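You operate a simulated robot arm through the tools that you are given. There is no shell and no other tool.

Carry out the task below with a simulated robot arm. There is one attempt and no reset: what you move stays moved.

## Task
Grind 4 turns into the white bowl and sift the sieve's powder into the black bowl.
Fine: white bowl beside the black one, sieve back in its place, funnel left on the mill.
Where things are to end (x, y in the base frame): white bowl within 50 mm of [350, 300].

Only the result counts: the job must be done as asked and must still hold three seconds after the hand-in. Knocking over, shifting, dropping, spilling or breaking anything else fails it.

## Robot
A 7-joint arm with a fingered hand, fixed in place. Base frame: the origin is at the foot of the arm, x ahead of it, y to its left, z up; the work surface is at about z = 850. Lengths are in mm, angles in degrees, forces in N, time in s.
With the tool pointing down near the work surface it reaches from about 200 to 800 mm from the base axis. Its first joint turns from -166.0 to 166.0 degrees. Payload 4.9 kg.
The TCP is the grasp point between the finger pads, 32 mm short of the fingertips. In the tool frame z runs along the fingers and y along their closing line. The gripper opens to 192 mm. The gripper's body begins 89 mm behind the TCP. The gripper is a hand of 3 fingers: y runs from the thumb to the fingers, the wrist lies at [0, 0, -267] in the tool frame, and closing takes about 1.5 s.
Orientation is told as [roll, pitch, yaw] about the base's x, y, z axes, in that order, counted from this pose: with the fingers straight down and closing along the base's y, the tool's x points along the base's -x, its y along +y and its z along -z.

## Interface
- The arm moves only by the tool apply_moves. Its argument "targets" is a list of rows, each an object (a shift or turn left out is 0, a gripper value left out holds the last) with "dp": the shift along the base's x, y, z in m, a list of three; "delta_rot": the turn, a rotation vector about the base's x, y, z in degrees, a list of three. In form: [{"dp": [dx, dy, dz], "delta_rot": [wx, wy, wz]}, ...]. A call has 1 to 20 rows; each row shifts and turns the commanded pose from where the row before left it. "fingers" is the closure, from 0 (fully open) to 1 (shut), set as the call begins (left out, the last holds). Rows are played at 5 a second. More than 50 mm and 8.6 degrees between two rows, or a gripper value outside its range, and nothing of the call is played. A pose out of reach is approached as far as the arm can. The call stops where the force on the tool passes 40 N (or 10 N more than at its start, if that is more) or the arm is blocked; 0.2 s more then pass. Each finger travels about 153 mm/s and halts on what it meets, pressing with about 25 N; the grip force reading is that of the motor and also rises with nothing between the fingers. The clock runs only during rows and for 0.2 s after the last one: add rows that do not move to give the fingers time. The reply holds the time, the measured pose of the TCP, the force on the tool along the base axes, the opening and the grip force, in the units named above and with some noise, with the torque about the TCP (base axes, N m) and any sound that the robot's microphone picked up.
- Cameras (640 x 400 px; columns grow to the right, rows downward): "scene" is fixed at [47.4, 650.9, 1657.2]; the picture's right is [-0.34, -0.94, 0.00], its down [-0.73, 0.26, -0.64] and it looks along [0.60, -0.21, -0.77] (base axes); focal length 318 px, centre (320, 200). "wrist" rides on the gripper at [80, -46, -113] in the tool frame; the picture's right is [0.50, 0.87, 0.00], its down [-0.67, 0.39, -0.63] and it looks along [-0.55, 0.32, 0.78] (tool axes); focal length 226 px, centre (320, 200). There is no depth. A picture from a camera that has moved, and an enlarged one, comes with that camera's place and axes in the base frame and with its lens. The place of the scene camera against the robot may be out by one fixed shift of up to 12 mm in any direction.
- get_image(camera): a new picture of that camera. It takes no simulated time.
- move_fingers(finger1, finger2, thumb_bend): sets how far each is bent, from 0 (flat) to 100 (curled in); at 30 the hand is open as for a grip, at 70 the pads meet at the TCP. One left out holds its place. A second passes; each finger stops where it meets its share of the squeeze, and holds until it gets a number again. A gripper value or a shape takes the hand back. It gives what a move gives, with no picture; readings hold the bend of each and the force on the fingers (four entries, about 0 where the hand has none), thumb and palm.
- set_grasp(shape): the hand has 3 fingers and takes this shape, open, in about a second: jaw (thumb against the fingers, like two jaws); tri (thumb and two fingers); tip (a fingertip pinch); poke (one finger out to press); point (the index stretched); flat (the hand flat); cup (the hand cupped); fist (a fist). The gripper value then closes the fingers along that shape, each until it touches; the sizes above hold for jaw. It gives what a move gives, with no picture.
- inspect(camera, box): a new picture of the part [left, top, right, bottom] of that camera's present view, enlarged. It takes no simulated time.
- finish_job(): hands the job in; it is judged then, once.

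Places have to be worked out from the pictures, the camera data and where the tool is seen. Open the gripper and draw the arm clear of the work before you hand the job in, unless the task says otherwise.

The tools are called after ">>>" by a JSON object that holds its "op" and its "data". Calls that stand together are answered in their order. apply_moves: Moves the arm, as the interface text tells. Its arguments: {"type":"object","properties":{"targets":{"type":"array"},"fingers":{"type":"number"}},"required":["targets"]} The other tools are called the same way: set_grasp (shape) gives the hand a shape; move_fingers (finger1, finger2, thumb_bend) moves the fingers one by one; get_image (camera) takes a picture; inspect (camera, box) takes an enlarged picture of a part of a camera's view; finish_job () hands the job in.

At the start:

```text
clock: 0.0
position: [339.1, 283.5, 1271.2]
tool_rot: [0.1, -0.1, -0.1]
wrist_force: [-0.6, -0.1, -0.3]
wrist_torque: [-0.02, -0.01, -0.01]
grip_width: 191.8
grasp_force: 0.1
shape: jaw
bend: [30.0, 30.0, 30.0]
finger forces: [0.0, 0.0, 0.0, 0.0, 0.0, 0.1]
```

scene: 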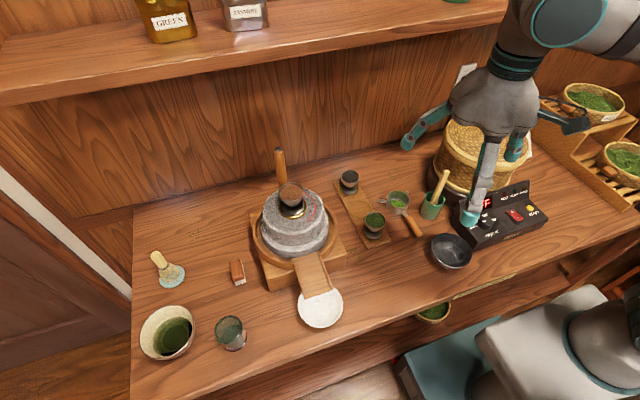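
wrist: 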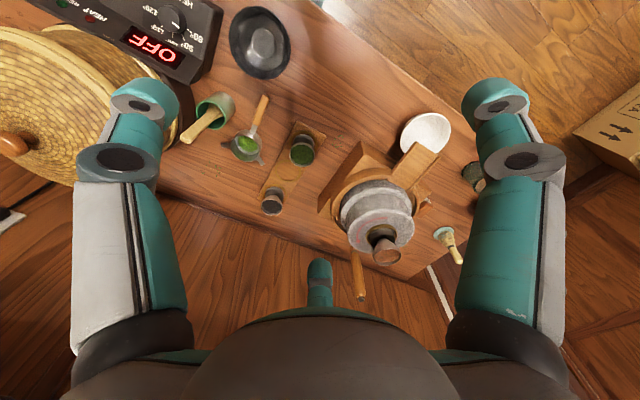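

I'll look at the scene in detail before moving anything.

>>> {"op": "inspect", "data": {"camera": "scene", "box": [220, 130, 380, 340]}}

>>> {"op": "inspect", "data": {"camera": "scene", "box": [330, 150, 560, 290]}}

>>> {"op": "inspect", "data": {"camera": "scene", "box": [120, 230, 280, 370]}}

>>> {"op": "inspect", "data": {"camera": "wrist", "box": [160, 60, 480, 300]}}

```text
1.90 times, centred on (300, 235) of scene
camera zoom: at [47.4, 650.9, 1657.2], right [-0.34, -0.94, 0.0], down [-0.73, 0.26, -0.64], along [0.6, -0.21, -0.77], focal length 605 px, centre (358, 133)
```

zoom: 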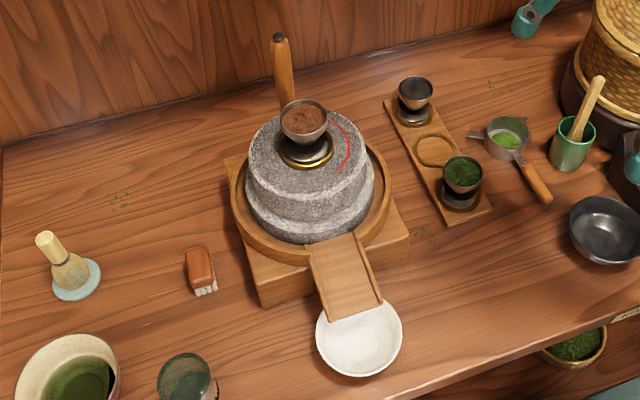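

```text
2.78 times, centred on (445, 220) of scene
camera zoom: at [47.4, 650.9, 1657.2], right [-0.34, -0.94, 0.0], down [-0.73, 0.26, -0.64], along [0.6, -0.21, -0.77], focal length 884 px, centre (-28, 144)
```

zoom: 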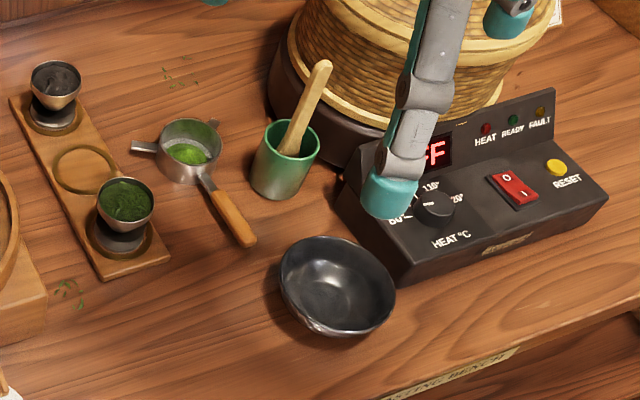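

```text
2.86 times, centred on (200, 300) of scene
camera zoom: at [47.4, 650.9, 1657.2], right [-0.34, -0.94, 0.0], down [-0.73, 0.26, -0.64], along [0.6, -0.21, -0.77], focal length 908 px, centre (663, -86)
```

zoom: 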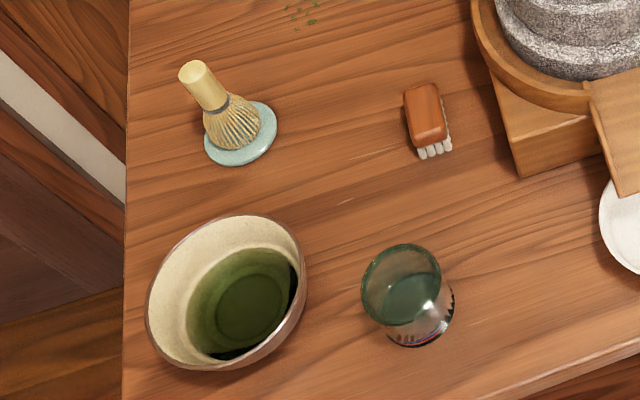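

```text
1.67 times, centred on (320, 180) of wrist
camera zoom: at [261.1, 236.5, 1384.6], right [-0.5, 0.87, 0.0], down [0.67, 0.39, 0.63], along [0.55, 0.32, -0.78], focal length 377 px, centre (320, 233)
```

zoom: 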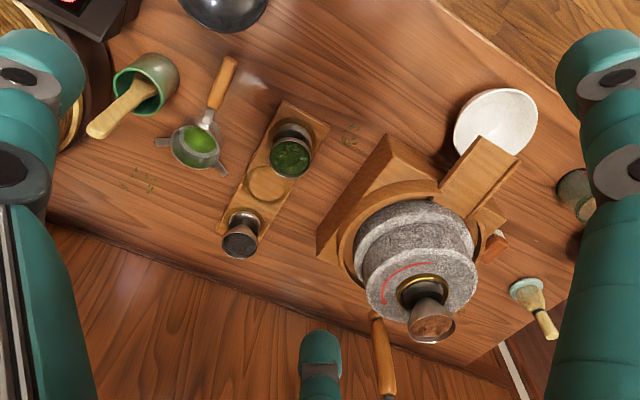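

The mill handle looks like an upright peg near (624, 552), topping out at z≈1146, with the funnel rim around (527, 552, 1093). I'll zoom in on the arrow, the funnel and the sieve to check these.

>>> {"op": "inspect", "data": {"camera": "scene", "box": [255, 140, 335, 240]}}

>>> {"op": "inspect", "data": {"camera": "scene", "box": [370, 175, 440, 245]}}

>>> {"op": "inspect", "data": {"camera": "scene", "box": [280, 240, 360, 340]}}

>>> {"op": "inspect", "data": {"camera": "wrist", "box": [310, 140, 450, 310]}}

```text
4.00 times, centred on (295, 190) of scene
camera zoom: at [47.4, 650.9, 1657.2], right [-0.34, -0.94, 0.0], down [-0.73, 0.26, -0.64], along [0.6, -0.21, -0.77], focal length 1271 px, centre (420, 240)
```

zoom: 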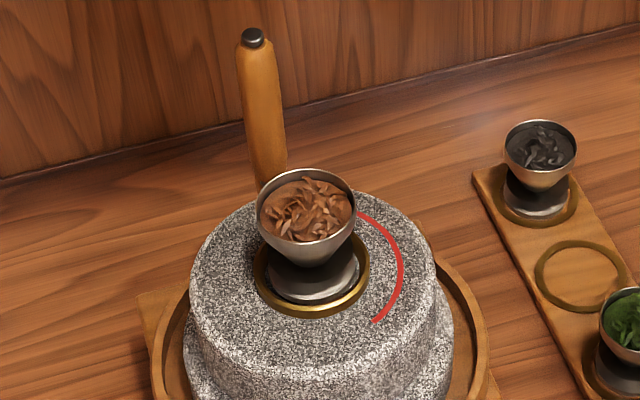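

```text
5.71 times, centred on (405, 210) of scene
camera zoom: at [47.4, 650.9, 1657.2], right [-0.34, -0.94, 0.0], down [-0.73, 0.26, -0.64], along [0.6, -0.21, -0.77], focal length 1816 px, centre (-166, 143)
```

zoom: 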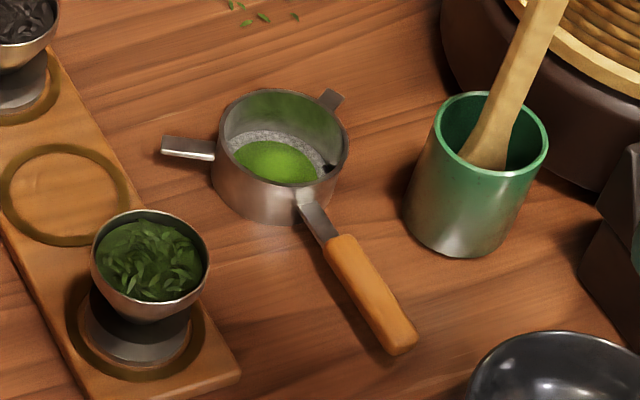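

```text
4.00 times, centred on (320, 290) of scene
camera zoom: at [47.4, 650.9, 1657.2], right [-0.34, -0.94, 0.0], down [-0.73, 0.26, -0.64], along [0.6, -0.21, -0.77], focal length 1271 px, centre (320, -160)
```

zoom: 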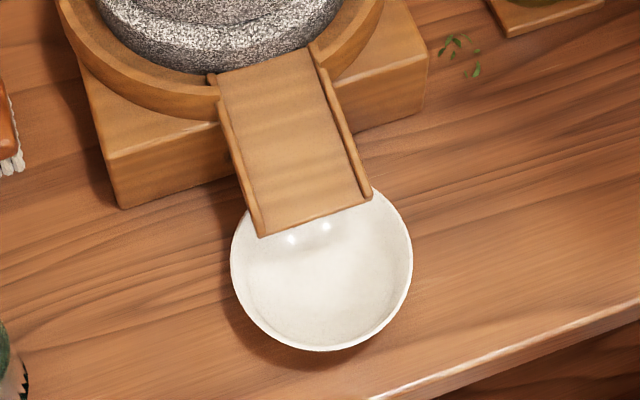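

```text
2.35 times, centred on (380, 225) of wrist
camera zoom: at [261.1, 236.5, 1384.6], right [-0.5, 0.87, 0.0], down [0.67, 0.39, 0.63], along [0.55, 0.32, -0.78], focal length 532 px, centre (179, 141)
```

zoom: 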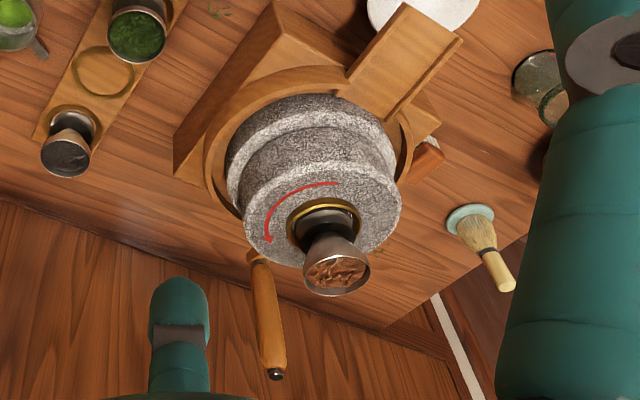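

The arrowhead is at the peg end of the arc, so the stone turns counter-clockwise seen from above, with its axis near (526, 553). I'll move the hand towards the mill at a safe height for closer wrist views and to test reach.

>>> {"op": "apply_moves", "data": {"targets": [{"dp": [0.024, 0.023, 0]}, {"dp": [0.024, 0.023, 0]}, {"dp": [0.024, 0.023, 0]}, {"dp": [0.024, 0.023, 0]}, {"dp": [0.024, 0.023, 0]}, {"dp": [0.024, 0.023, 0]}, {"dp": [0, 0, 0]}]}}

>>> {"op": "get_image", "data": {"camera": "wrist"}}

>>> {"op": "get_image", "data": {"camera": "scene"}}

```text
clock: 1.6
position: [482.8, 421.0, 1272.6]
tool_rot: [0.0, 0.0, 0.0]
wrist_force: [-0.3, 0.0, 0.2]
wrist_torque: [0.01, -0.04, 0.0]
grip_width: 192.1
grasp_force: 0.0
shape: jaw
bend: [30.0, 30.0, 30.0]
finger forces: [0.1, 0.0, 0.1, 0.0, 0.1, 0.0]
```

```text
taken
camera wrist: at [404.2, 374.5, 1385.1], right [-0.5, 0.87, 0.0], down [0.67, 0.39, 0.63], along [0.55, 0.32, -0.78], focal length 226 px, centre (320, 200)
```

wrist: 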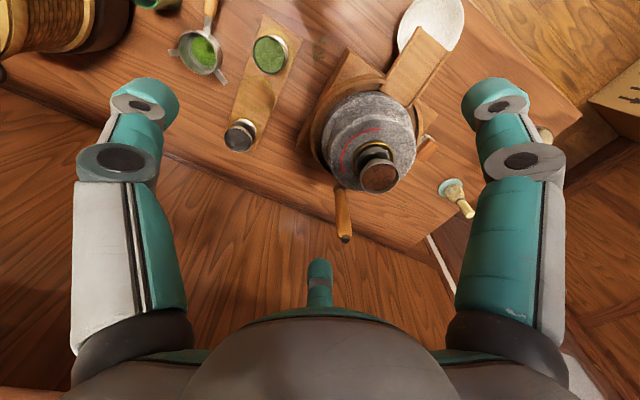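

```text
taken
```

scene: 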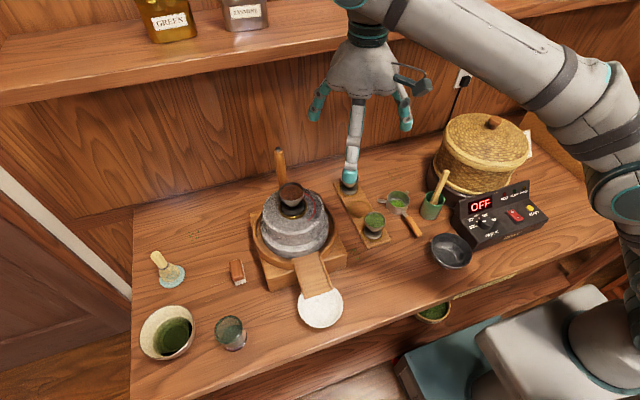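

Seen from the wrist, the three fingers are spaced around the TCP at about 120°. I'll close them in free air to see how they meet, and zoom in on the peg for a better fix.

>>> {"op": "inspect", "data": {"camera": "wrist", "box": [300, 80, 440, 260]}}

>>> {"op": "apply_moves", "data": {"targets": [{"dp": [0, 0, 0]}, {"dp": [0, 0, 0]}, {"dp": [0, 0, 0]}, {"dp": [0, 0, 0]}, {"dp": [0, 0, 0]}, {"dp": [0, 0, 0]}, {"dp": [0, 0, 0]}, {"dp": [0, 0, 0]}], "fingers": 0.85}}

>>> {"op": "get_image", "data": {"camera": "wrist"}}

>>> {"op": "inspect", "data": {"camera": "scene", "box": [280, 0, 440, 200]}}

```text
2.22 times, centred on (370, 170) of wrist
camera zoom: at [404.2, 374.5, 1385.1], right [-0.5, 0.87, 0.0], down [0.67, 0.39, 0.63], along [0.55, 0.32, -0.78], focal length 502 px, centre (209, 267)
```

zoom: 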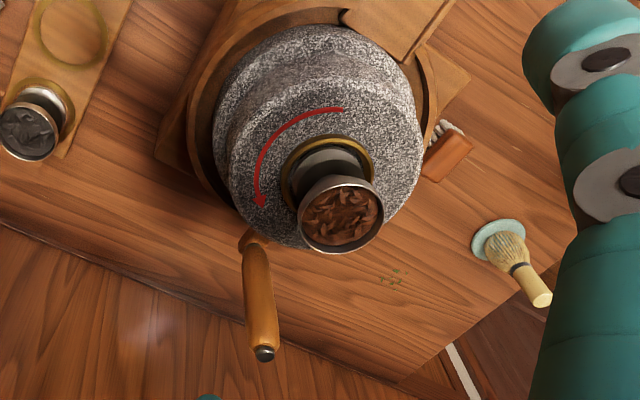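

```text
clock: 3.4
position: [482.0, 421.2, 1272.0]
tool_rot: [0.0, 0.0, -0.1]
wrist_force: [-0.3, -0.4, 0.0]
wrist_torque: [0.02, -0.01, 0.01]
grip_width: 29.1
grasp_force: 0.1
shape: jaw
bend: [76.0, 76.0, 70.0]
finger forces: [0.0, 0.0, 0.1, 0.1, 0.0, 0.0]
```

```text
taken
camera wrist: at [404.0, 374.4, 1385.2], right [-0.5, 0.87, 0.0], down [0.67, 0.39, 0.63], along [0.55, 0.32, -0.78], focal length 226 px, centre (320, 200)
```

wrist: 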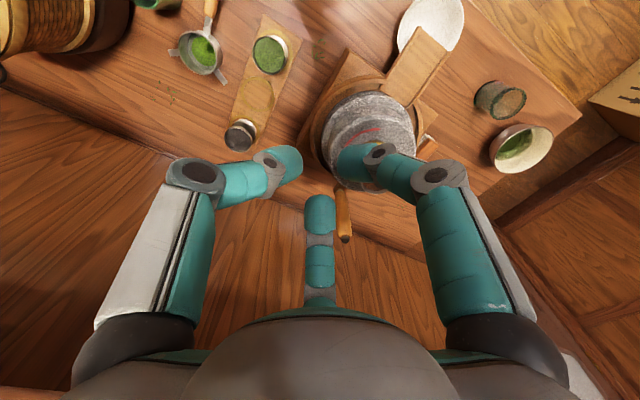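

```text
2.00 times, centred on (360, 100) of scene
camera zoom: at [47.4, 650.9, 1657.2], right [-0.34, -0.94, 0.0], down [-0.73, 0.26, -0.64], along [0.6, -0.21, -0.77], focal length 636 px, centre (240, 400)
```

zoom: 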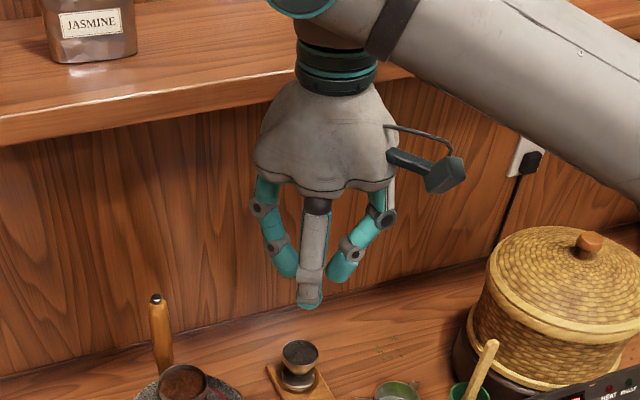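

The fingers close on the TCP from three sides, so they can cage the peg. The wrist views put the peg top at about (622, 547, 1144), the axis at (520.5, 546.5) and R≈101. I'll tilt the hand outward 30° for extra reach and to see the shelf.

>>> {"op": "apply_moves", "data": {"targets": [{"delta_rot": [5.4, -5.2, 0]}, {"delta_rot": [5.4, -5.2, 0]}, {"delta_rot": [5.4, -5.2, 0]}, {"delta_rot": [5.4, -5.2, 0]}, {"dp": [0, 0, 0]}]}}

>>> {"op": "get_image", "data": {"camera": "wrist"}}

>>> {"op": "get_image", "data": {"camera": "scene"}}

```text
clock: 4.6
position: [482.9, 421.5, 1271.9]
tool_rot: [22.6, -20.3, -4.0]
wrist_force: [-0.2, -0.3, -0.2]
wrist_torque: [-0.01, 0.0, 0.01]
grip_width: 29.1
grasp_force: 0.0
shape: jaw
bend: [76.0, 76.0, 70.0]
finger forces: [0.0, 0.0, 0.0, 0.1, 0.0, 0.1]
```

```text
taken
camera wrist: at [373.8, 342.5, 1325.5], right [-0.53, 0.84, 0.14], down [0.38, 0.09, 0.92], along [0.76, 0.54, -0.37], focal length 226 px, centre (320, 200)
```

wrist: 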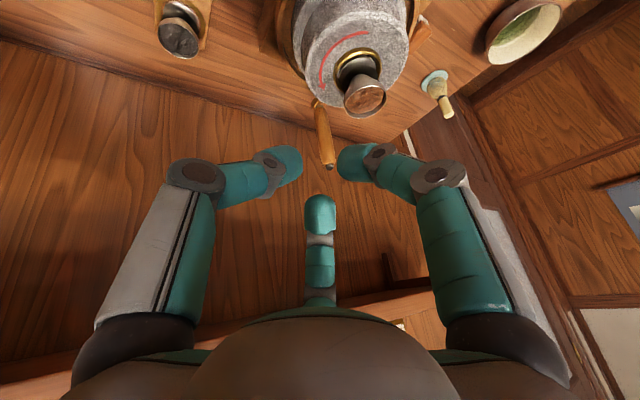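

```text
taken
```

scene: 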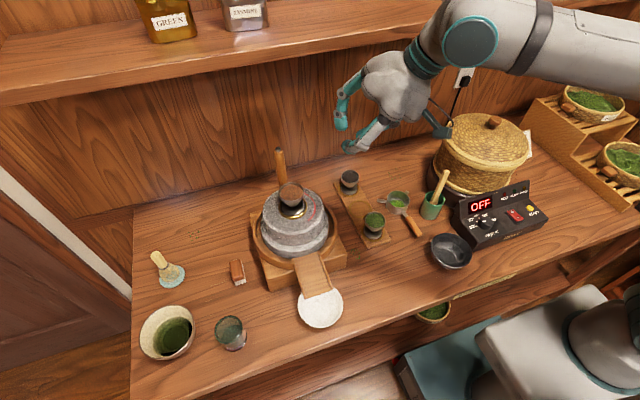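

The shelf may overhang the mill, so I'll zoom in on its edge in both views before going near it.

>>> {"op": "inspect", "data": {"camera": "wrist", "box": [340, 240, 460, 340]}}

>>> {"op": "inspect", "data": {"camera": "scene", "box": [180, 0, 420, 160]}}

>>> {"op": "inspect", "data": {"camera": "wrist", "box": [0, 250, 160, 400]}}

```text
4.00 times, centred on (400, 290) of wrist
camera zoom: at [373.8, 342.5, 1325.5], right [-0.53, 0.84, 0.14], down [0.38, 0.09, 0.92], along [0.76, 0.54, -0.37], focal length 904 px, centre (0, -160)
```

zoom: 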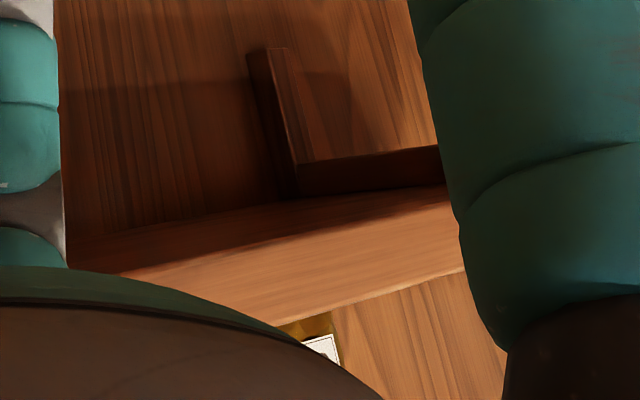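

```text
2.50 times, centred on (300, 80) of scene
camera zoom: at [47.4, 650.9, 1657.2], right [-0.34, -0.94, 0.0], down [-0.73, 0.26, -0.64], along [0.6, -0.21, -0.77], focal length 794 px, centre (370, 500)
```

zoom: 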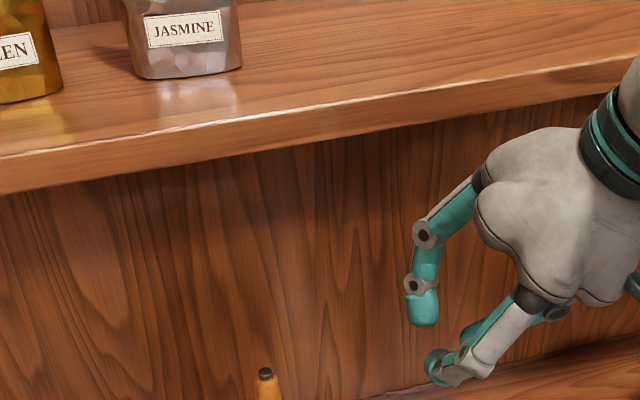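

```text
2.67 times, centred on (80, 325) of wrist
camera zoom: at [373.8, 342.5, 1325.5], right [-0.53, 0.84, 0.14], down [0.38, 0.09, 0.92], along [0.76, 0.54, -0.37], focal length 603 px, centre (960, -133)
```

zoom: 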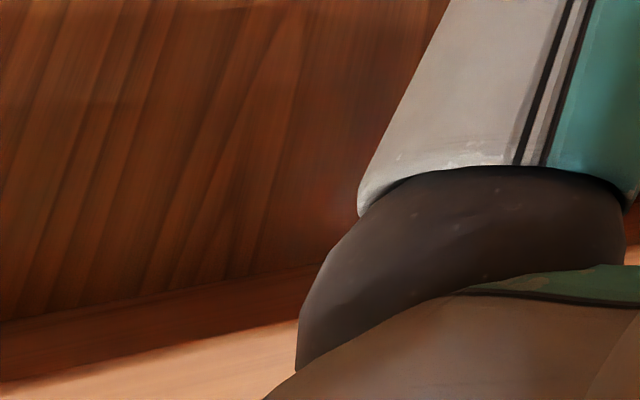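

The shelf front is at about x≈645 and z≈1351–1382, so the tilted hand should pass under and in front of it. I'll turn the hand about its own axis so a single finger faces outward, then test reach over the peg at z=1200.

>>> {"op": "apply_moves", "data": {"targets": [{"dp": [0, 0, -0.036], "delta_rot": [-2.75, -2.9, 6.93]}, {"dp": [0, 0, -0.036], "delta_rot": [-2.75, -2.9, 6.93]}, {"dp": [0.0278, 0.0252, 0]}, {"dp": [0.0278, 0.0252, 0]}, {"dp": [0.0278, 0.0252, 0]}, {"dp": [0.0278, 0.0252, 0]}, {"dp": [0.0278, 0.0252, 0]}, {"dp": [0, 0, 0]}], "fingers": 0.5}}

>>> {"op": "get_image", "data": {"camera": "wrist"}}

>>> {"op": "get_image", "data": {"camera": "scene"}}

```text
clock: 6.4
position: [623.2, 549.3, 1199.6]
tool_rot: [16.1, -25.6, 12.3]
wrist_force: [-0.3, 0.2, -0.5]
wrist_torque: [0.0, -0.01, -0.02]
grip_width: 95.9
grasp_force: 0.0
shape: jaw
bend: [37.0, 37.0, 70.0]
finger forces: [0.1, 0.0, 0.0, 0.0, 0.0, 0.1]
```

```text
taken
camera wrist: at [529.7, 450.9, 1251.8], right [-0.72, 0.69, 0.0], down [0.25, 0.26, 0.93], along [0.65, 0.67, -0.36], focal length 226 px, centre (320, 200)
```

wrist: 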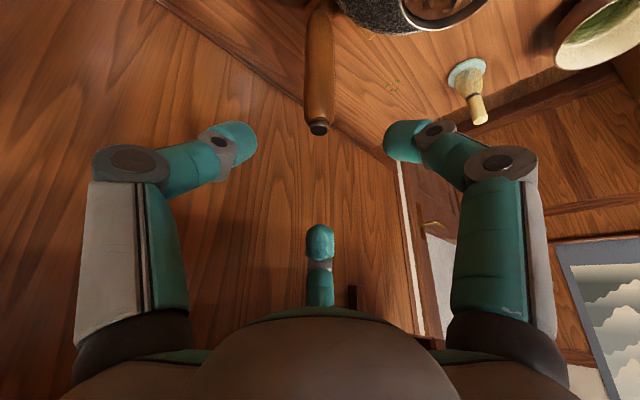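

```text
taken
```

scene: 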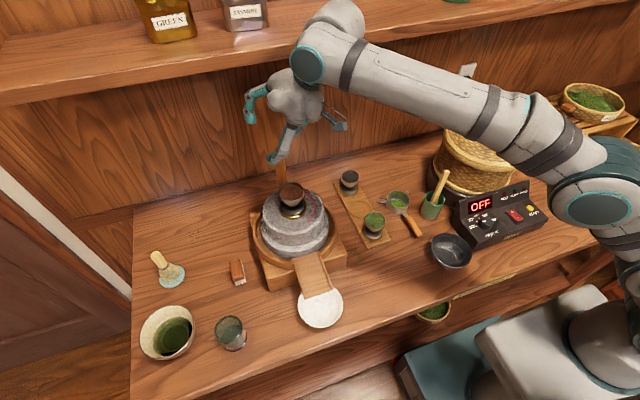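

The arm reaches over the peg and the picture confirms its top at about (623, 547). I'll dry-run the far quarter of the circle at this height, the hardest part for reach, and come back.

>>> {"op": "apply_moves", "data": {"targets": [{"dp": [-0.00344, 0.02614, 0]}, {"dp": [-0.01009, 0.02436, 0]}, {"dp": [-0.01605, 0.02092, 0]}, {"dp": [0, 0, 0]}]}}

>>> {"op": "get_image", "data": {"camera": "scene"}}

>>> {"op": "apply_moves", "data": {"targets": [{"dp": [-0.02092, 0.01605, 0]}, {"dp": [-0.02436, 0.01009, 0]}, {"dp": [-0.02614, 0.00344, 0]}, {"dp": [0, 0, 0]}]}}

>>> {"op": "get_image", "data": {"camera": "wrist"}}

```text
clock: 7.4
position: [592.0, 620.7, 1200.2]
tool_rot: [16.2, -25.7, 12.4]
wrist_force: [0.1, 0.0, -0.7]
wrist_torque: [0.03, -0.01, -0.01]
grip_width: 95.9
grasp_force: 0.1
shape: jaw
bend: [37.0, 37.0, 70.0]
finger forces: [0.1, 0.0, 0.0, 0.0, 0.0, 0.0]
```

```text
taken
```

scene: 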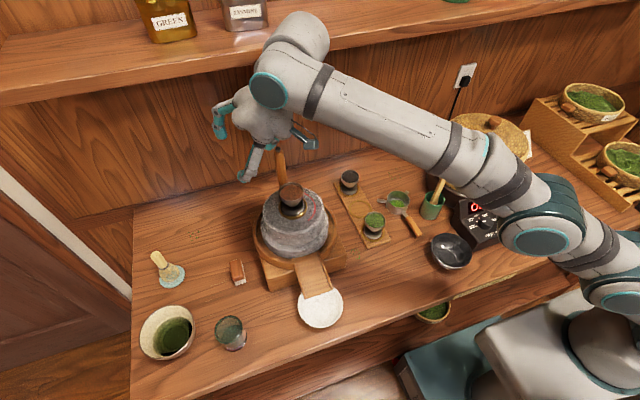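

```text
clock: 8.4
position: [521.3, 648.6, 1200.0]
tool_rot: [16.2, -25.7, 12.3]
wrist_force: [0.2, -0.2, -0.2]
wrist_torque: [0.0, -0.01, 0.02]
grip_width: 95.9
grasp_force: 0.0
shape: jaw
bend: [37.0, 37.0, 70.0]
finger forces: [0.1, 0.0, 0.0, 0.0, 0.1, 0.0]
```

```text
taken
camera wrist: at [428.2, 550.1, 1252.2], right [-0.72, 0.69, 0.0], down [0.25, 0.26, 0.93], along [0.65, 0.67, -0.35], focal length 226 px, centre (320, 200)
```

wrist: 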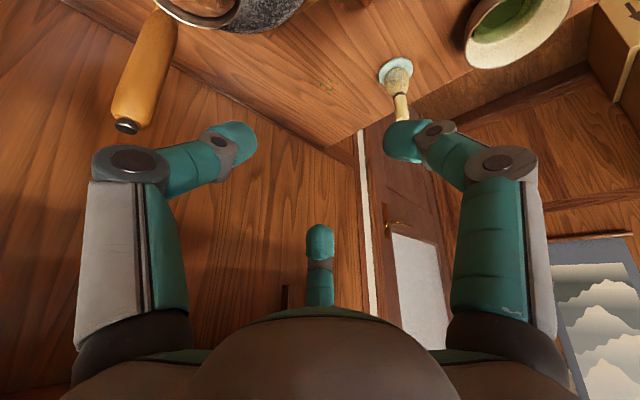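

Reach is fine all along the far arc. I'll go back over the peg and open the fingers a little more before lowering around it.

>>> {"op": "apply_moves", "data": {"targets": [{"dp": [0.02614, -0.00344, 0]}, {"dp": [0.02436, -0.01009, 0]}, {"dp": [0.02092, -0.01605, 0]}, {"dp": [0.01605, -0.02092, 0]}, {"dp": [0.01009, -0.02436, 0]}, {"dp": [0.00244, -0.02744, 0]}, {"dp": [0, 0, 0]}], "fingers": 0.4}}

>>> {"op": "get_image", "data": {"camera": "wrist"}}

>>> {"op": "inspect", "data": {"camera": "wrist", "box": [240, 0, 480, 150]}}

```text
clock: 10.0
position: [622.5, 546.4, 1199.3]
tool_rot: [16.3, -25.7, 12.2]
wrist_force: [-0.3, 0.4, 1.0]
wrist_torque: [0.01, 0.04, 0.03]
grip_width: 114.5
grasp_force: 0.0
shape: jaw
bend: [32.0, 32.0, 70.0]
finger forces: [0.1, 0.0, 0.0, 0.0, 0.0, 0.0]
```

```text
taken
camera wrist: at [528.7, 447.6, 1250.9], right [-0.72, 0.69, 0.0], down [0.25, 0.26, 0.93], along [0.65, 0.67, -0.35], focal length 226 px, centre (320, 200)
```

wrist: 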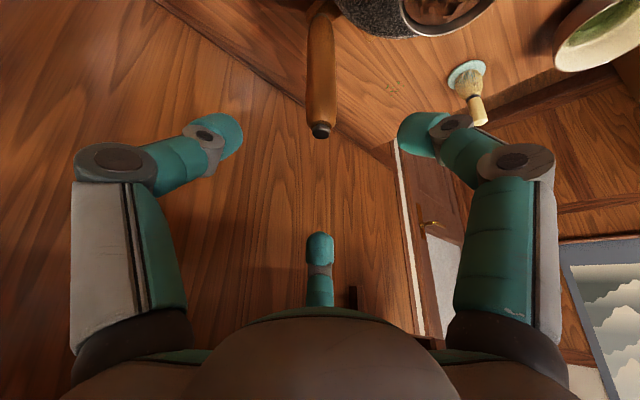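

```text
2.67 times, centred on (360, 75) of wrist
camera zoom: at [528.7, 447.6, 1250.9], right [-0.72, 0.69, 0.0], down [0.25, 0.26, 0.93], along [0.65, 0.67, -0.35], focal length 603 px, centre (213, 533)
```

zoom: 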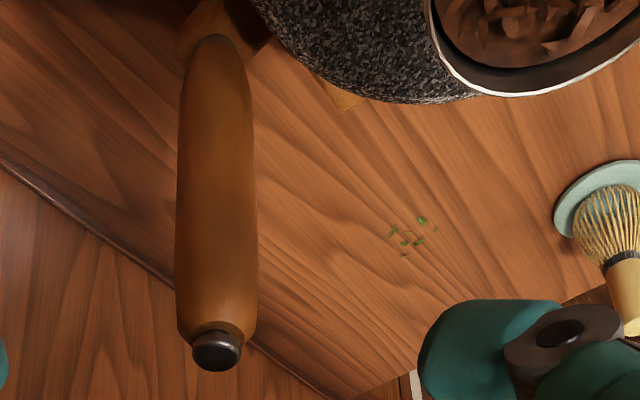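

The peg is about 23 mm thick and laterally centred under the hand. I'll lower to z≈1112 so the open fingers surround it.

>>> {"op": "apply_moves", "data": {"targets": [{"dp": [0.001, 0, -0.022]}, {"dp": [0, 0, -0.022]}, {"dp": [0, 0, -0.022]}, {"dp": [0, 0, -0.022]}, {"dp": [0, 0, 0]}]}}

>>> {"op": "get_image", "data": {"camera": "wrist"}}

>>> {"op": "inspect", "data": {"camera": "scene", "box": [210, 60, 370, 260]}}

```text
clock: 11.2
position: [622.2, 546.9, 1113.7]
tool_rot: [16.3, -26.0, 12.3]
wrist_force: [6.7, 6.6, 13.0]
wrist_torque: [0.33, 0.88, -0.58]
grip_width: 111.5
grasp_force: 0.0
shape: jaw
bend: [35.0, 32.0, 70.0]
finger forces: [14.6, 0.0, 0.1, 0.0, 0.0, 0.0]
```

```text
taken
camera wrist: at [528.9, 448.6, 1165.2], right [-0.72, 0.69, 0.0], down [0.24, 0.25, 0.94], along [0.65, 0.67, -0.35], focal length 226 px, centre (320, 200)
```

wrist: 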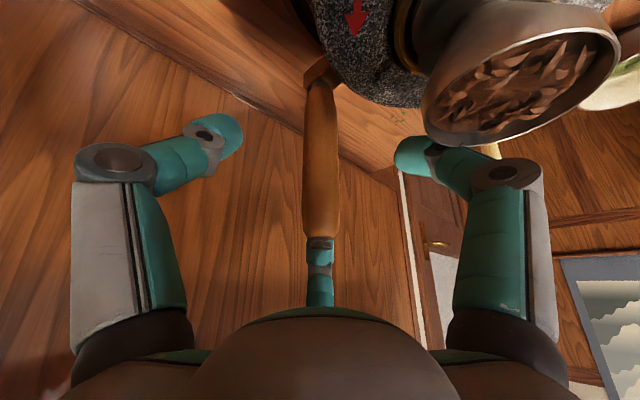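

```text
2.00 times, centred on (290, 160) of scene
camera zoom: at [47.4, 650.9, 1657.2], right [-0.34, -0.94, 0.0], down [-0.73, 0.26, -0.64], along [0.6, -0.21, -0.77], focal length 636 px, centre (380, 280)
```

zoom: 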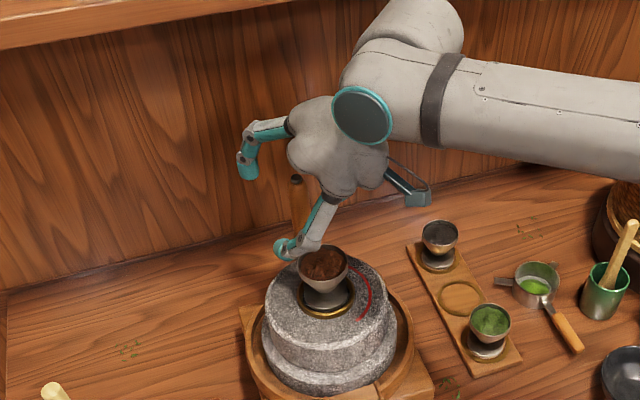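

The force and torque readings (finger 1 at 14.6 N, contact about 75 mm towards −x) show that finger touching the funnel rim. I'll back straight up at once and check the funnel.

>>> {"op": "apply_moves", "data": {"targets": [{"dp": [0, 0, 0.01]}, {"dp": [0, 0, 0.02]}, {"dp": [0, 0, 0.03]}, {"dp": [0, 0, 0.028]}, {"dp": [0, 0, 0]}]}}

>>> {"op": "get_image", "data": {"camera": "wrist"}}

>>> {"op": "inspect", "data": {"camera": "scene", "box": [255, 140, 335, 240]}}

```text
clock: 12.4
position: [623.7, 545.3, 1199.7]
tool_rot: [16.1, -25.6, 12.3]
wrist_force: [0.3, -0.6, -0.9]
wrist_torque: [0.01, 0.0, -0.01]
grip_width: 114.6
grasp_force: 0.0
shape: jaw
bend: [32.0, 32.0, 70.0]
finger forces: [0.0, 0.0, 0.0, 0.0, 0.0, 0.0]
```

```text
taken
camera wrist: at [529.6, 446.1, 1252.3], right [-0.72, 0.69, 0.0], down [0.25, 0.26, 0.93], along [0.65, 0.67, -0.36], focal length 226 px, centre (320, 200)
```

wrist: 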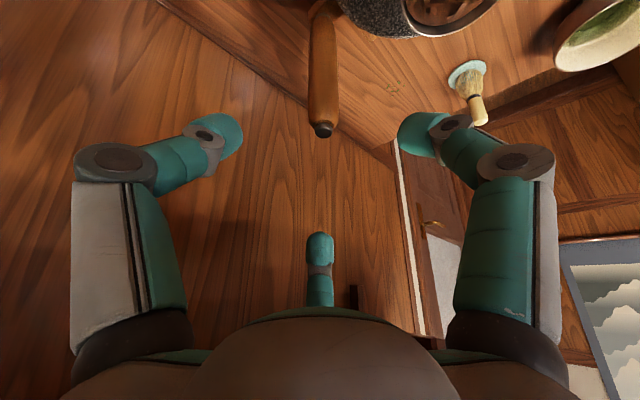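

```text
4.00 times, centred on (295, 190) of scene
camera zoom: at [47.4, 650.9, 1657.2], right [-0.34, -0.94, 0.0], down [-0.73, 0.26, -0.64], along [0.6, -0.21, -0.77], focal length 1271 px, centre (420, 240)
```

zoom: 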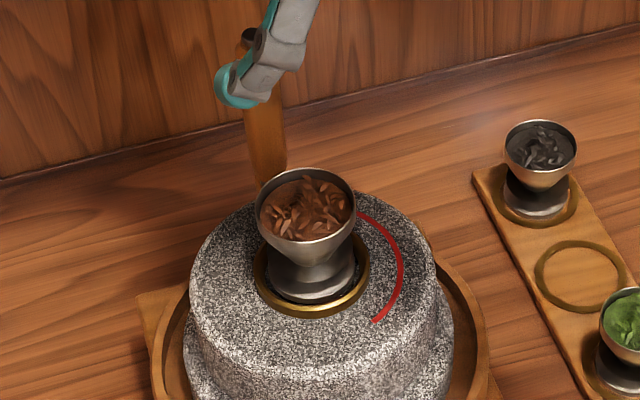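

The funnel is still seated and upright. It was the spread knuckle that reached it, so I'll close to 0.75 first and stay higher (TCP z≈1131), which keeps the knuckles about 20 mm above the rim.

>>> {"op": "apply_moves", "data": {"targets": [{"dp": [-0.0005, 0.001, 0]}, {"dp": [0, 0, 0]}, {"dp": [0, 0, 0]}, {"dp": [0, 0, -0.02]}, {"dp": [0, 0, -0.02]}, {"dp": [0, 0, 0]}], "fingers": 0.75}}

>>> {"op": "get_image", "data": {"camera": "wrist"}}

>>> {"op": "inspect", "data": {"camera": "scene", "box": [240, 80, 360, 240]}}

```text
clock: 13.8
position: [623.3, 546.6, 1158.0]
tool_rot: [16.2, -25.7, 12.2]
wrist_force: [-0.5, -0.3, -0.1]
wrist_torque: [-0.03, -0.01, -0.01]
grip_width: 48.4
grasp_force: 0.0
shape: jaw
bend: [78.0, 78.0, 70.0]
finger forces: [0.0, 0.1, 0.0, 0.0, 0.0, 0.1]
```

```text
taken
camera wrist: at [529.9, 448.7, 1210.5], right [-0.72, 0.69, 0.0], down [0.25, 0.26, 0.93], along [0.65, 0.67, -0.35], focal length 226 px, centre (320, 200)
```

wrist: 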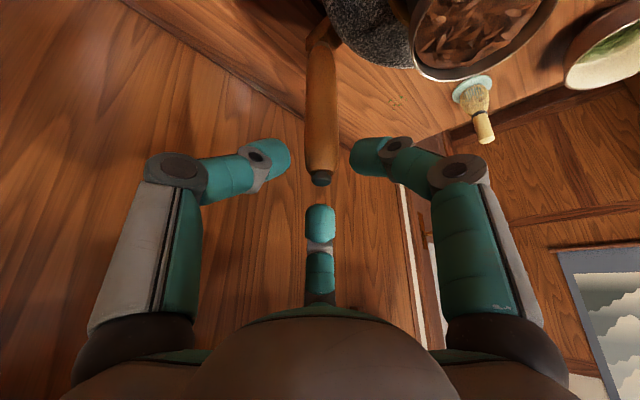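

```text
2.50 times, centred on (300, 160) of scene
camera zoom: at [47.4, 650.9, 1657.2], right [-0.34, -0.94, 0.0], down [-0.73, 0.26, -0.64], along [0.6, -0.21, -0.77], focal length 794 px, centre (370, 300)
```

zoom: 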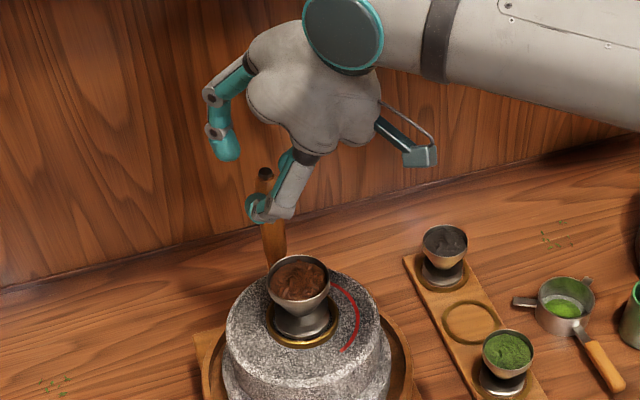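

The peg is well centred and the fingers clear the funnel. I'll lower the last 27 mm and close to a loose cage.

>>> {"op": "apply_moves", "data": {"targets": [{"dp": [0, 0, -0.014]}, {"dp": [0, 0, -0.013]}, {"dp": [0, 0, 0]}]}}

>>> {"op": "apply_moves", "data": {"targets": [{"dp": [0, 0, 0]}, {"dp": [0, 0, 0]}, {"dp": [0, 0, 0]}], "fingers": 0.86}}

>>> {"op": "get_image", "data": {"camera": "wrist"}}

>>> {"op": "inspect", "data": {"camera": "scene", "box": [240, 80, 360, 240]}}

```text
clock: 14.6
position: [622.3, 546.3, 1130.8]
tool_rot: [16.2, -25.7, 12.3]
wrist_force: [-0.3, 0.2, 0.4]
wrist_torque: [0.03, 0.01, -0.02]
grip_width: 48.3
grasp_force: 0.0
shape: jaw
bend: [78.0, 78.0, 70.0]
finger forces: [0.1, 0.1, 0.0, 0.0, 0.0, 0.1]
```

```text
clock: 15.4
position: [623.3, 546.3, 1133.0]
tool_rot: [16.1, -25.7, 12.3]
wrist_force: [-0.9, 0.2, 0.4]
wrist_torque: [0.01, 0.04, 0.0]
grip_width: 27.4
grasp_force: 0.0
shape: jaw
bend: [75.0, 76.0, 70.0]
finger forces: [1.0, 0.0, 0.0, 0.0, 0.3, 0.0]
```

```text
taken
camera wrist: at [529.2, 448.4, 1184.2], right [-0.72, 0.69, 0.0], down [0.25, 0.26, 0.93], along [0.65, 0.67, -0.35], focal length 226 px, centre (320, 200)
```

wrist: 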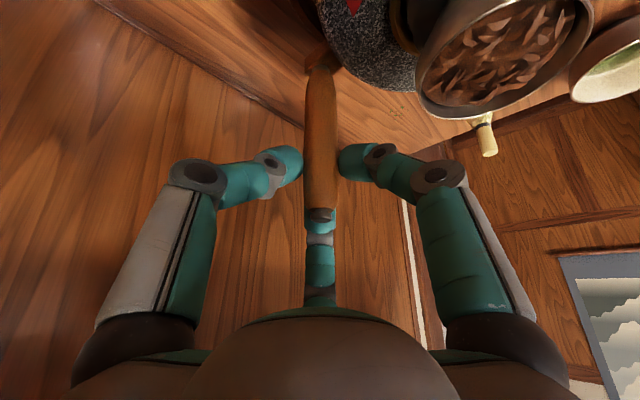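

```text
2.50 times, centred on (300, 160) of scene
camera zoom: at [47.4, 650.9, 1657.2], right [-0.34, -0.94, 0.0], down [-0.73, 0.26, -0.64], along [0.6, -0.21, -0.77], focal length 794 px, centre (370, 300)
```

zoom: 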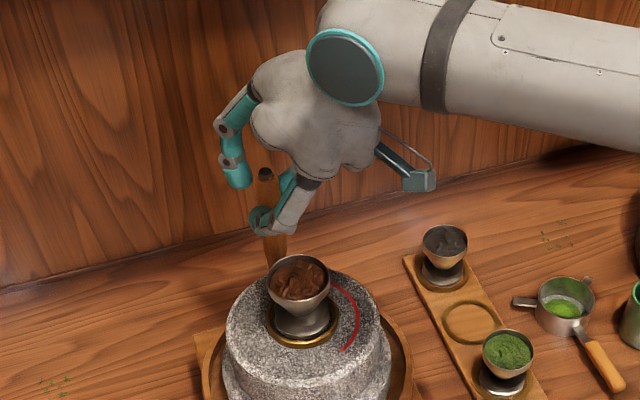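

The peg is caged with only about 1 N of contact. I'll start turning counter-clockwise with a gentle first 30° and watch the forces.

>>> {"op": "apply_moves", "data": {"targets": [{"dp": [-0.00154, 0.01763, 0]}, {"dp": [-0.00458, 0.01709, 0]}, {"dp": [-0.00748, 0.01603, 0]}, {"dp": [0, 0, 0]}]}}

>>> {"op": "get_image", "data": {"camera": "wrist"}}

>>> {"op": "inspect", "data": {"camera": "scene", "box": [240, 80, 360, 240]}}

```text
clock: 16.4
position: [607.4, 597.5, 1133.4]
tool_rot: [16.1, -25.7, 12.4]
wrist_force: [0.5, 0.0, 0.0]
wrist_torque: [0.03, -0.01, 0.01]
grip_width: 27.1
grasp_force: 0.2
shape: jaw
bend: [75.0, 76.0, 70.0]
finger forces: [0.2, 0.2, 0.0, 0.1, 1.0, 0.0]
```

```text
taken
camera wrist: at [514.2, 499.0, 1184.6], right [-0.72, 0.69, 0.0], down [0.25, 0.26, 0.93], along [0.65, 0.67, -0.36], focal length 226 px, centre (320, 200)
```

wrist: 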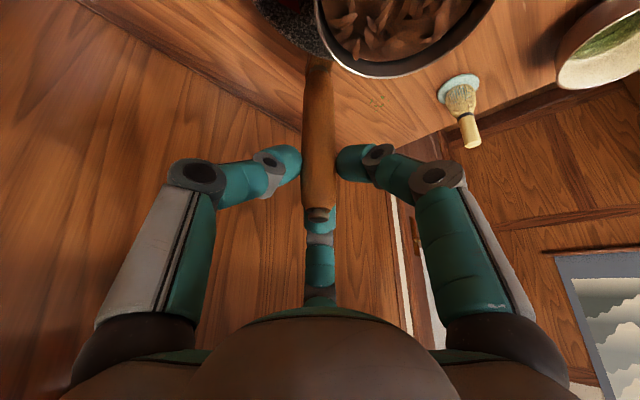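

```text
2.50 times, centred on (300, 160) of scene
camera zoom: at [47.4, 650.9, 1657.2], right [-0.34, -0.94, 0.0], down [-0.73, 0.26, -0.64], along [0.6, -0.21, -0.77], focal length 794 px, centre (370, 300)
```

zoom: 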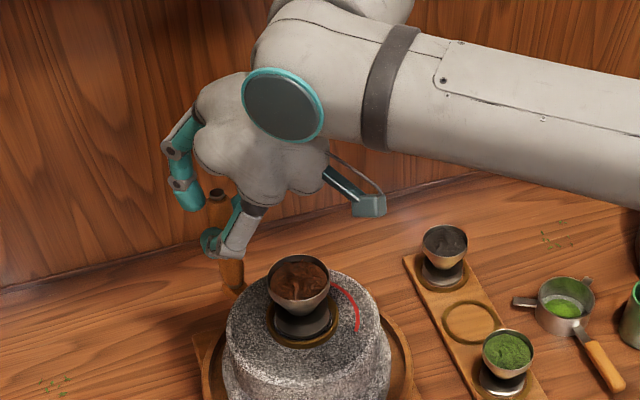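

The stone turns freely with almost no force, and the knuckles clear the funnel. I'll continue to 120°.

>>> {"op": "apply_moves", "data": {"targets": [{"dp": [-0.01015, 0.01449, 0]}, {"dp": [-0.01251, 0.01251, 0]}, {"dp": [-0.01449, 0.01015, 0]}, {"dp": [-0.01603, 0.00748, 0]}, {"dp": [-0.01709, 0.00458, 0]}, {"dp": [-0.01763, 0.00154, 0]}, {"dp": [-0.01763, -0.00154, 0]}, {"dp": [-0.01709, -0.00458, 0]}, {"dp": [-0.01603, -0.00748, 0]}, {"dp": [0, 0, 0]}]}}

>>> {"op": "get_image", "data": {"camera": "wrist"}}

>>> {"op": "inspect", "data": {"camera": "scene", "box": [200, 80, 360, 340]}}

```text
clock: 18.6
position: [469.9, 634.0, 1131.5]
tool_rot: [16.3, -25.6, 12.4]
wrist_force: [-0.4, 0.8, 0.0]
wrist_torque: [-0.02, 0.0, 0.03]
grip_width: 26.8
grasp_force: 0.2
shape: jaw
bend: [75.0, 75.0, 70.0]
finger forces: [0.0, 0.1, 0.0, 0.1, 0.0, 0.0]
```

```text
taken
camera wrist: at [376.5, 536.0, 1184.1], right [-0.72, 0.69, 0.0], down [0.25, 0.26, 0.93], along [0.65, 0.67, -0.36], focal length 226 px, centre (320, 200)
```

wrist: 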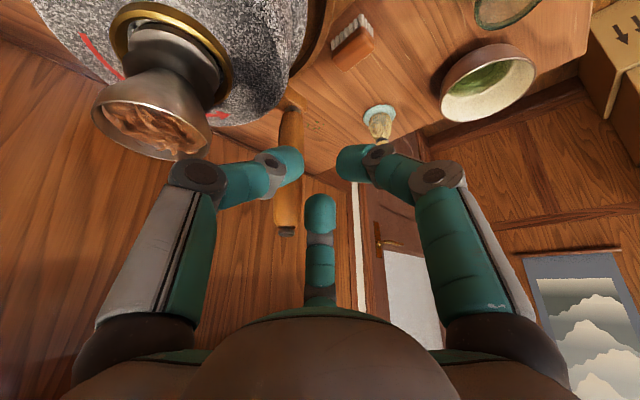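

```text
1.54 times, centred on (280, 210) of scene
camera zoom: at [47.4, 650.9, 1657.2], right [-0.34, -0.94, 0.0], down [-0.73, 0.26, -0.64], along [0.6, -0.21, -0.77], focal length 489 px, centre (382, 185)
```

zoom: 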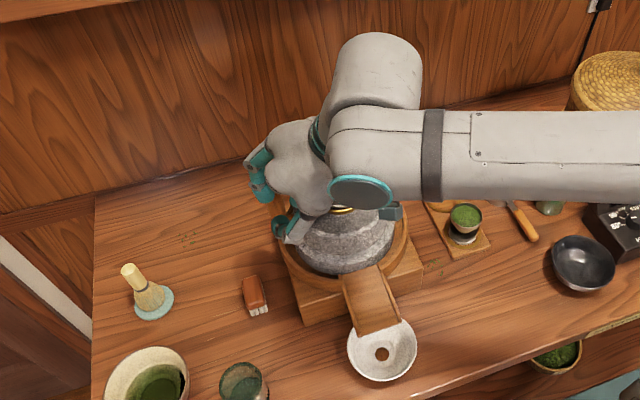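

Brown powder has appeared in the white bowl. But the peg slipped out through the gap between two fingers at about θ≈93°, and it now stands near (515, 643). I'll raise the hand straight up to re-grasp it.

>>> {"op": "apply_moves", "data": {"targets": [{"dp": [0, 0, 0.01]}, {"dp": [0, 0, 0.02]}, {"dp": [0, 0, 0.035]}, {"dp": [0, 0, 0]}]}}

>>> {"op": "get_image", "data": {"camera": "wrist"}}

>>> {"op": "inspect", "data": {"camera": "scene", "box": [200, 80, 360, 340]}}

```text
clock: 19.6
position: [469.3, 634.2, 1197.2]
tool_rot: [16.2, -25.8, 12.4]
wrist_force: [0.3, 0.4, -0.2]
wrist_torque: [0.01, 0.02, -0.02]
grip_width: 26.9
grasp_force: 0.0
shape: jaw
bend: [75.0, 75.0, 70.0]
finger forces: [0.0, 0.1, 0.1, 0.0, 0.0, 0.0]
```

```text
taken
camera wrist: at [376.1, 535.7, 1248.9], right [-0.72, 0.69, 0.0], down [0.25, 0.26, 0.93], along [0.65, 0.67, -0.35], focal length 226 px, centre (320, 200)
```

wrist: 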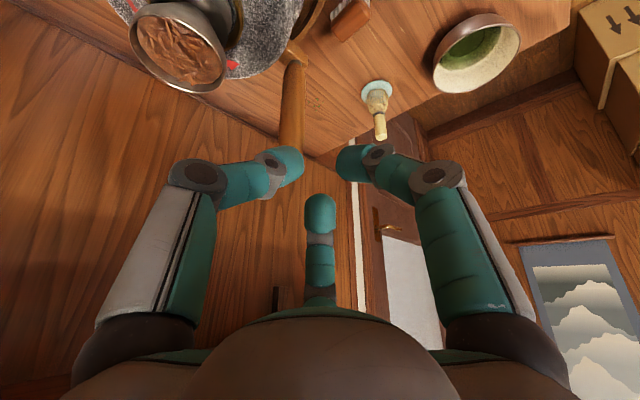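

```text
1.54 times, centred on (280, 210) of scene
camera zoom: at [47.4, 650.9, 1657.2], right [-0.34, -0.94, 0.0], down [-0.73, 0.26, -0.64], along [0.6, -0.21, -0.77], focal length 489 px, centre (382, 185)
```

zoom: 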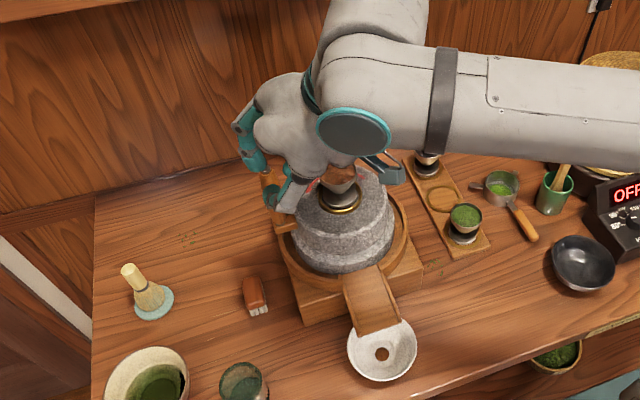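

I'll shift the hand over the peg's estimated place, open to 0.7, and look again for a precise fix.

>>> {"op": "apply_moves", "data": {"targets": [{"dp": [0.021, 0.003, 0.002]}, {"dp": [0.021, 0.003, 0]}, {"dp": [0, 0, 0]}, {"dp": [0, 0, 0]}], "fingers": 0.72}}

>>> {"op": "get_image", "data": {"camera": "wrist"}}

>>> {"op": "inspect", "data": {"camera": "wrist", "box": [240, 50, 400, 180]}}

```text
clock: 20.6
position: [511.1, 639.0, 1199.1]
tool_rot: [16.1, -25.7, 12.2]
wrist_force: [-0.2, 0.5, 0.5]
wrist_torque: [0.04, 0.02, 0.01]
grip_width: 53.3
grasp_force: 0.1
shape: jaw
bend: [49.0, 49.0, 70.0]
finger forces: [0.0, 0.0, 0.1, 0.1, 0.1, 0.0]
```

```text
taken
camera wrist: at [418.3, 540.7, 1251.1], right [-0.72, 0.69, 0.0], down [0.25, 0.26, 0.93], along [0.65, 0.67, -0.36], focal length 226 px, centre (320, 200)
```

wrist: 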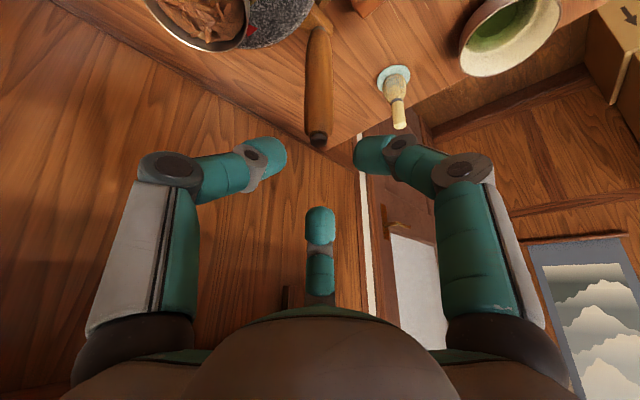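

```text
3.08 times, centred on (320, 115) of wrist
camera zoom: at [418.3, 540.7, 1251.1], right [-0.72, 0.69, 0.0], down [0.25, 0.26, 0.93], along [0.65, 0.67, -0.36], focal length 696 px, centre (320, 462)
```

zoom: 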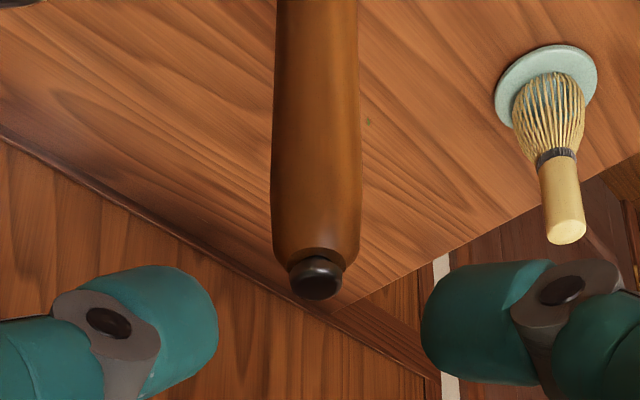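

The peg top is at about (522, 647), θ≈89°. I'll align the hand over it, lower, and this time close fully into a firm three-finger grip.

>>> {"op": "apply_moves", "data": {"targets": [{"dp": [0.0105, 0.0075, 0]}, {"dp": [0, 0, -0.023]}, {"dp": [0, 0, -0.023]}, {"dp": [0, 0, -0.023]}, {"dp": [0, 0, 0]}]}}

>>> {"op": "get_image", "data": {"camera": "wrist"}}

```text
clock: 21.8
position: [522.7, 648.0, 1129.7]
tool_rot: [16.2, -25.8, 12.3]
wrist_force: [-0.2, 0.7, 0.7]
wrist_torque: [0.0, 0.03, 0.01]
grip_width: 53.4
grasp_force: 0.0
shape: jaw
bend: [49.0, 49.0, 70.0]
finger forces: [0.0, 0.0, 0.0, 0.0, 0.0, 0.0]
```

```text
taken
camera wrist: at [428.7, 550.1, 1182.2], right [-0.72, 0.69, 0.0], down [0.25, 0.25, 0.94], along [0.65, 0.67, -0.35], focal length 226 px, centre (320, 200)
```

wrist: 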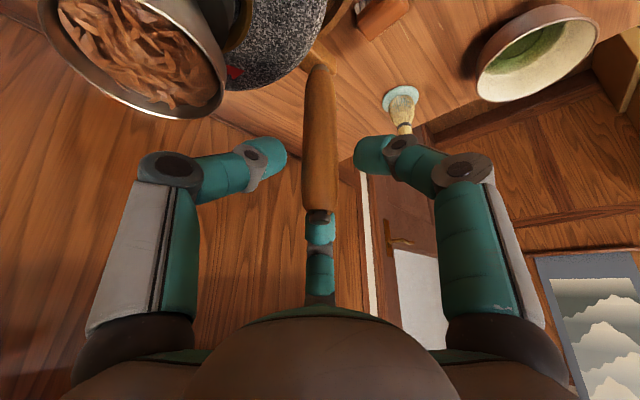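

The peg is centred between the fingers again with no contact forces. Next I'll close to a firm grip.

>>> {"op": "apply_moves", "data": {"targets": [{"dp": [0, 0, 0]}, {"dp": [0, 0, 0]}, {"dp": [0, 0, 0]}, {"dp": [0, 0, 0]}], "fingers": 0.92}}

>>> {"op": "get_image", "data": {"camera": "wrist"}}

```text
clock: 22.8
position: [522.3, 648.7, 1129.1]
tool_rot: [16.1, -25.6, 12.4]
wrist_force: [2.0, 2.3, -3.9]
wrist_torque: [-0.09, 0.01, 0.03]
grip_width: 19.1
grasp_force: 25.2
shape: jaw
bend: [75.0, 71.0, 70.0]
finger forces: [18.9, 20.2, 0.1, 0.0, 21.9, 0.0]
```

```text
taken
camera wrist: at [428.8, 550.2, 1181.5], right [-0.72, 0.69, 0.0], down [0.25, 0.26, 0.93], along [0.65, 0.67, -0.36], focal length 226 px, centre (320, 200)
```

wrist: 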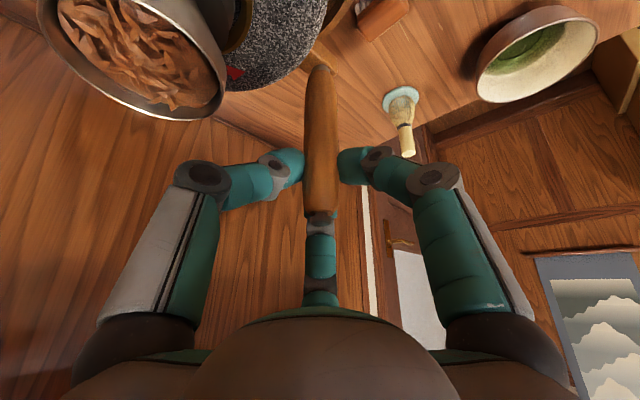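

The three fingers now hold the peg at about 20 N each. I'll continue counter-clockwise from about 90° to 120° and check that it follows.

>>> {"op": "apply_moves", "data": {"targets": [{"dp": [-0.01763, -0.00154, 0]}, {"dp": [-0.01709, -0.00458, 0]}, {"dp": [-0.01603, -0.00748, 0]}, {"dp": [0, 0, 0]}]}}

>>> {"op": "get_image", "data": {"camera": "wrist"}}

```text
clock: 23.8
position: [471.3, 633.1, 1129.9]
tool_rot: [16.1, -25.7, 12.2]
wrist_force: [4.2, -5.0, -2.3]
wrist_torque: [-0.28, -0.01, -0.01]
grip_width: 18.8
grasp_force: 25.2
shape: jaw
bend: [75.0, 71.0, 70.0]
finger forces: [19.0, 20.0, 0.0, 0.1, 28.3, 0.0]
```

```text
taken
camera wrist: at [377.0, 535.7, 1181.6], right [-0.72, 0.69, 0.0], down [0.25, 0.26, 0.93], along [0.65, 0.67, -0.36], focal length 226 px, centre (320, 200)
```

wrist: 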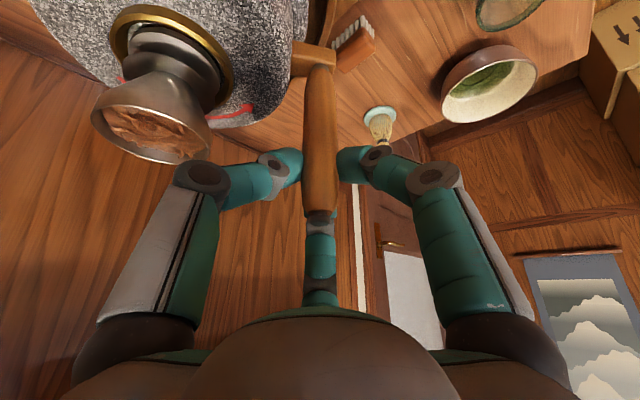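

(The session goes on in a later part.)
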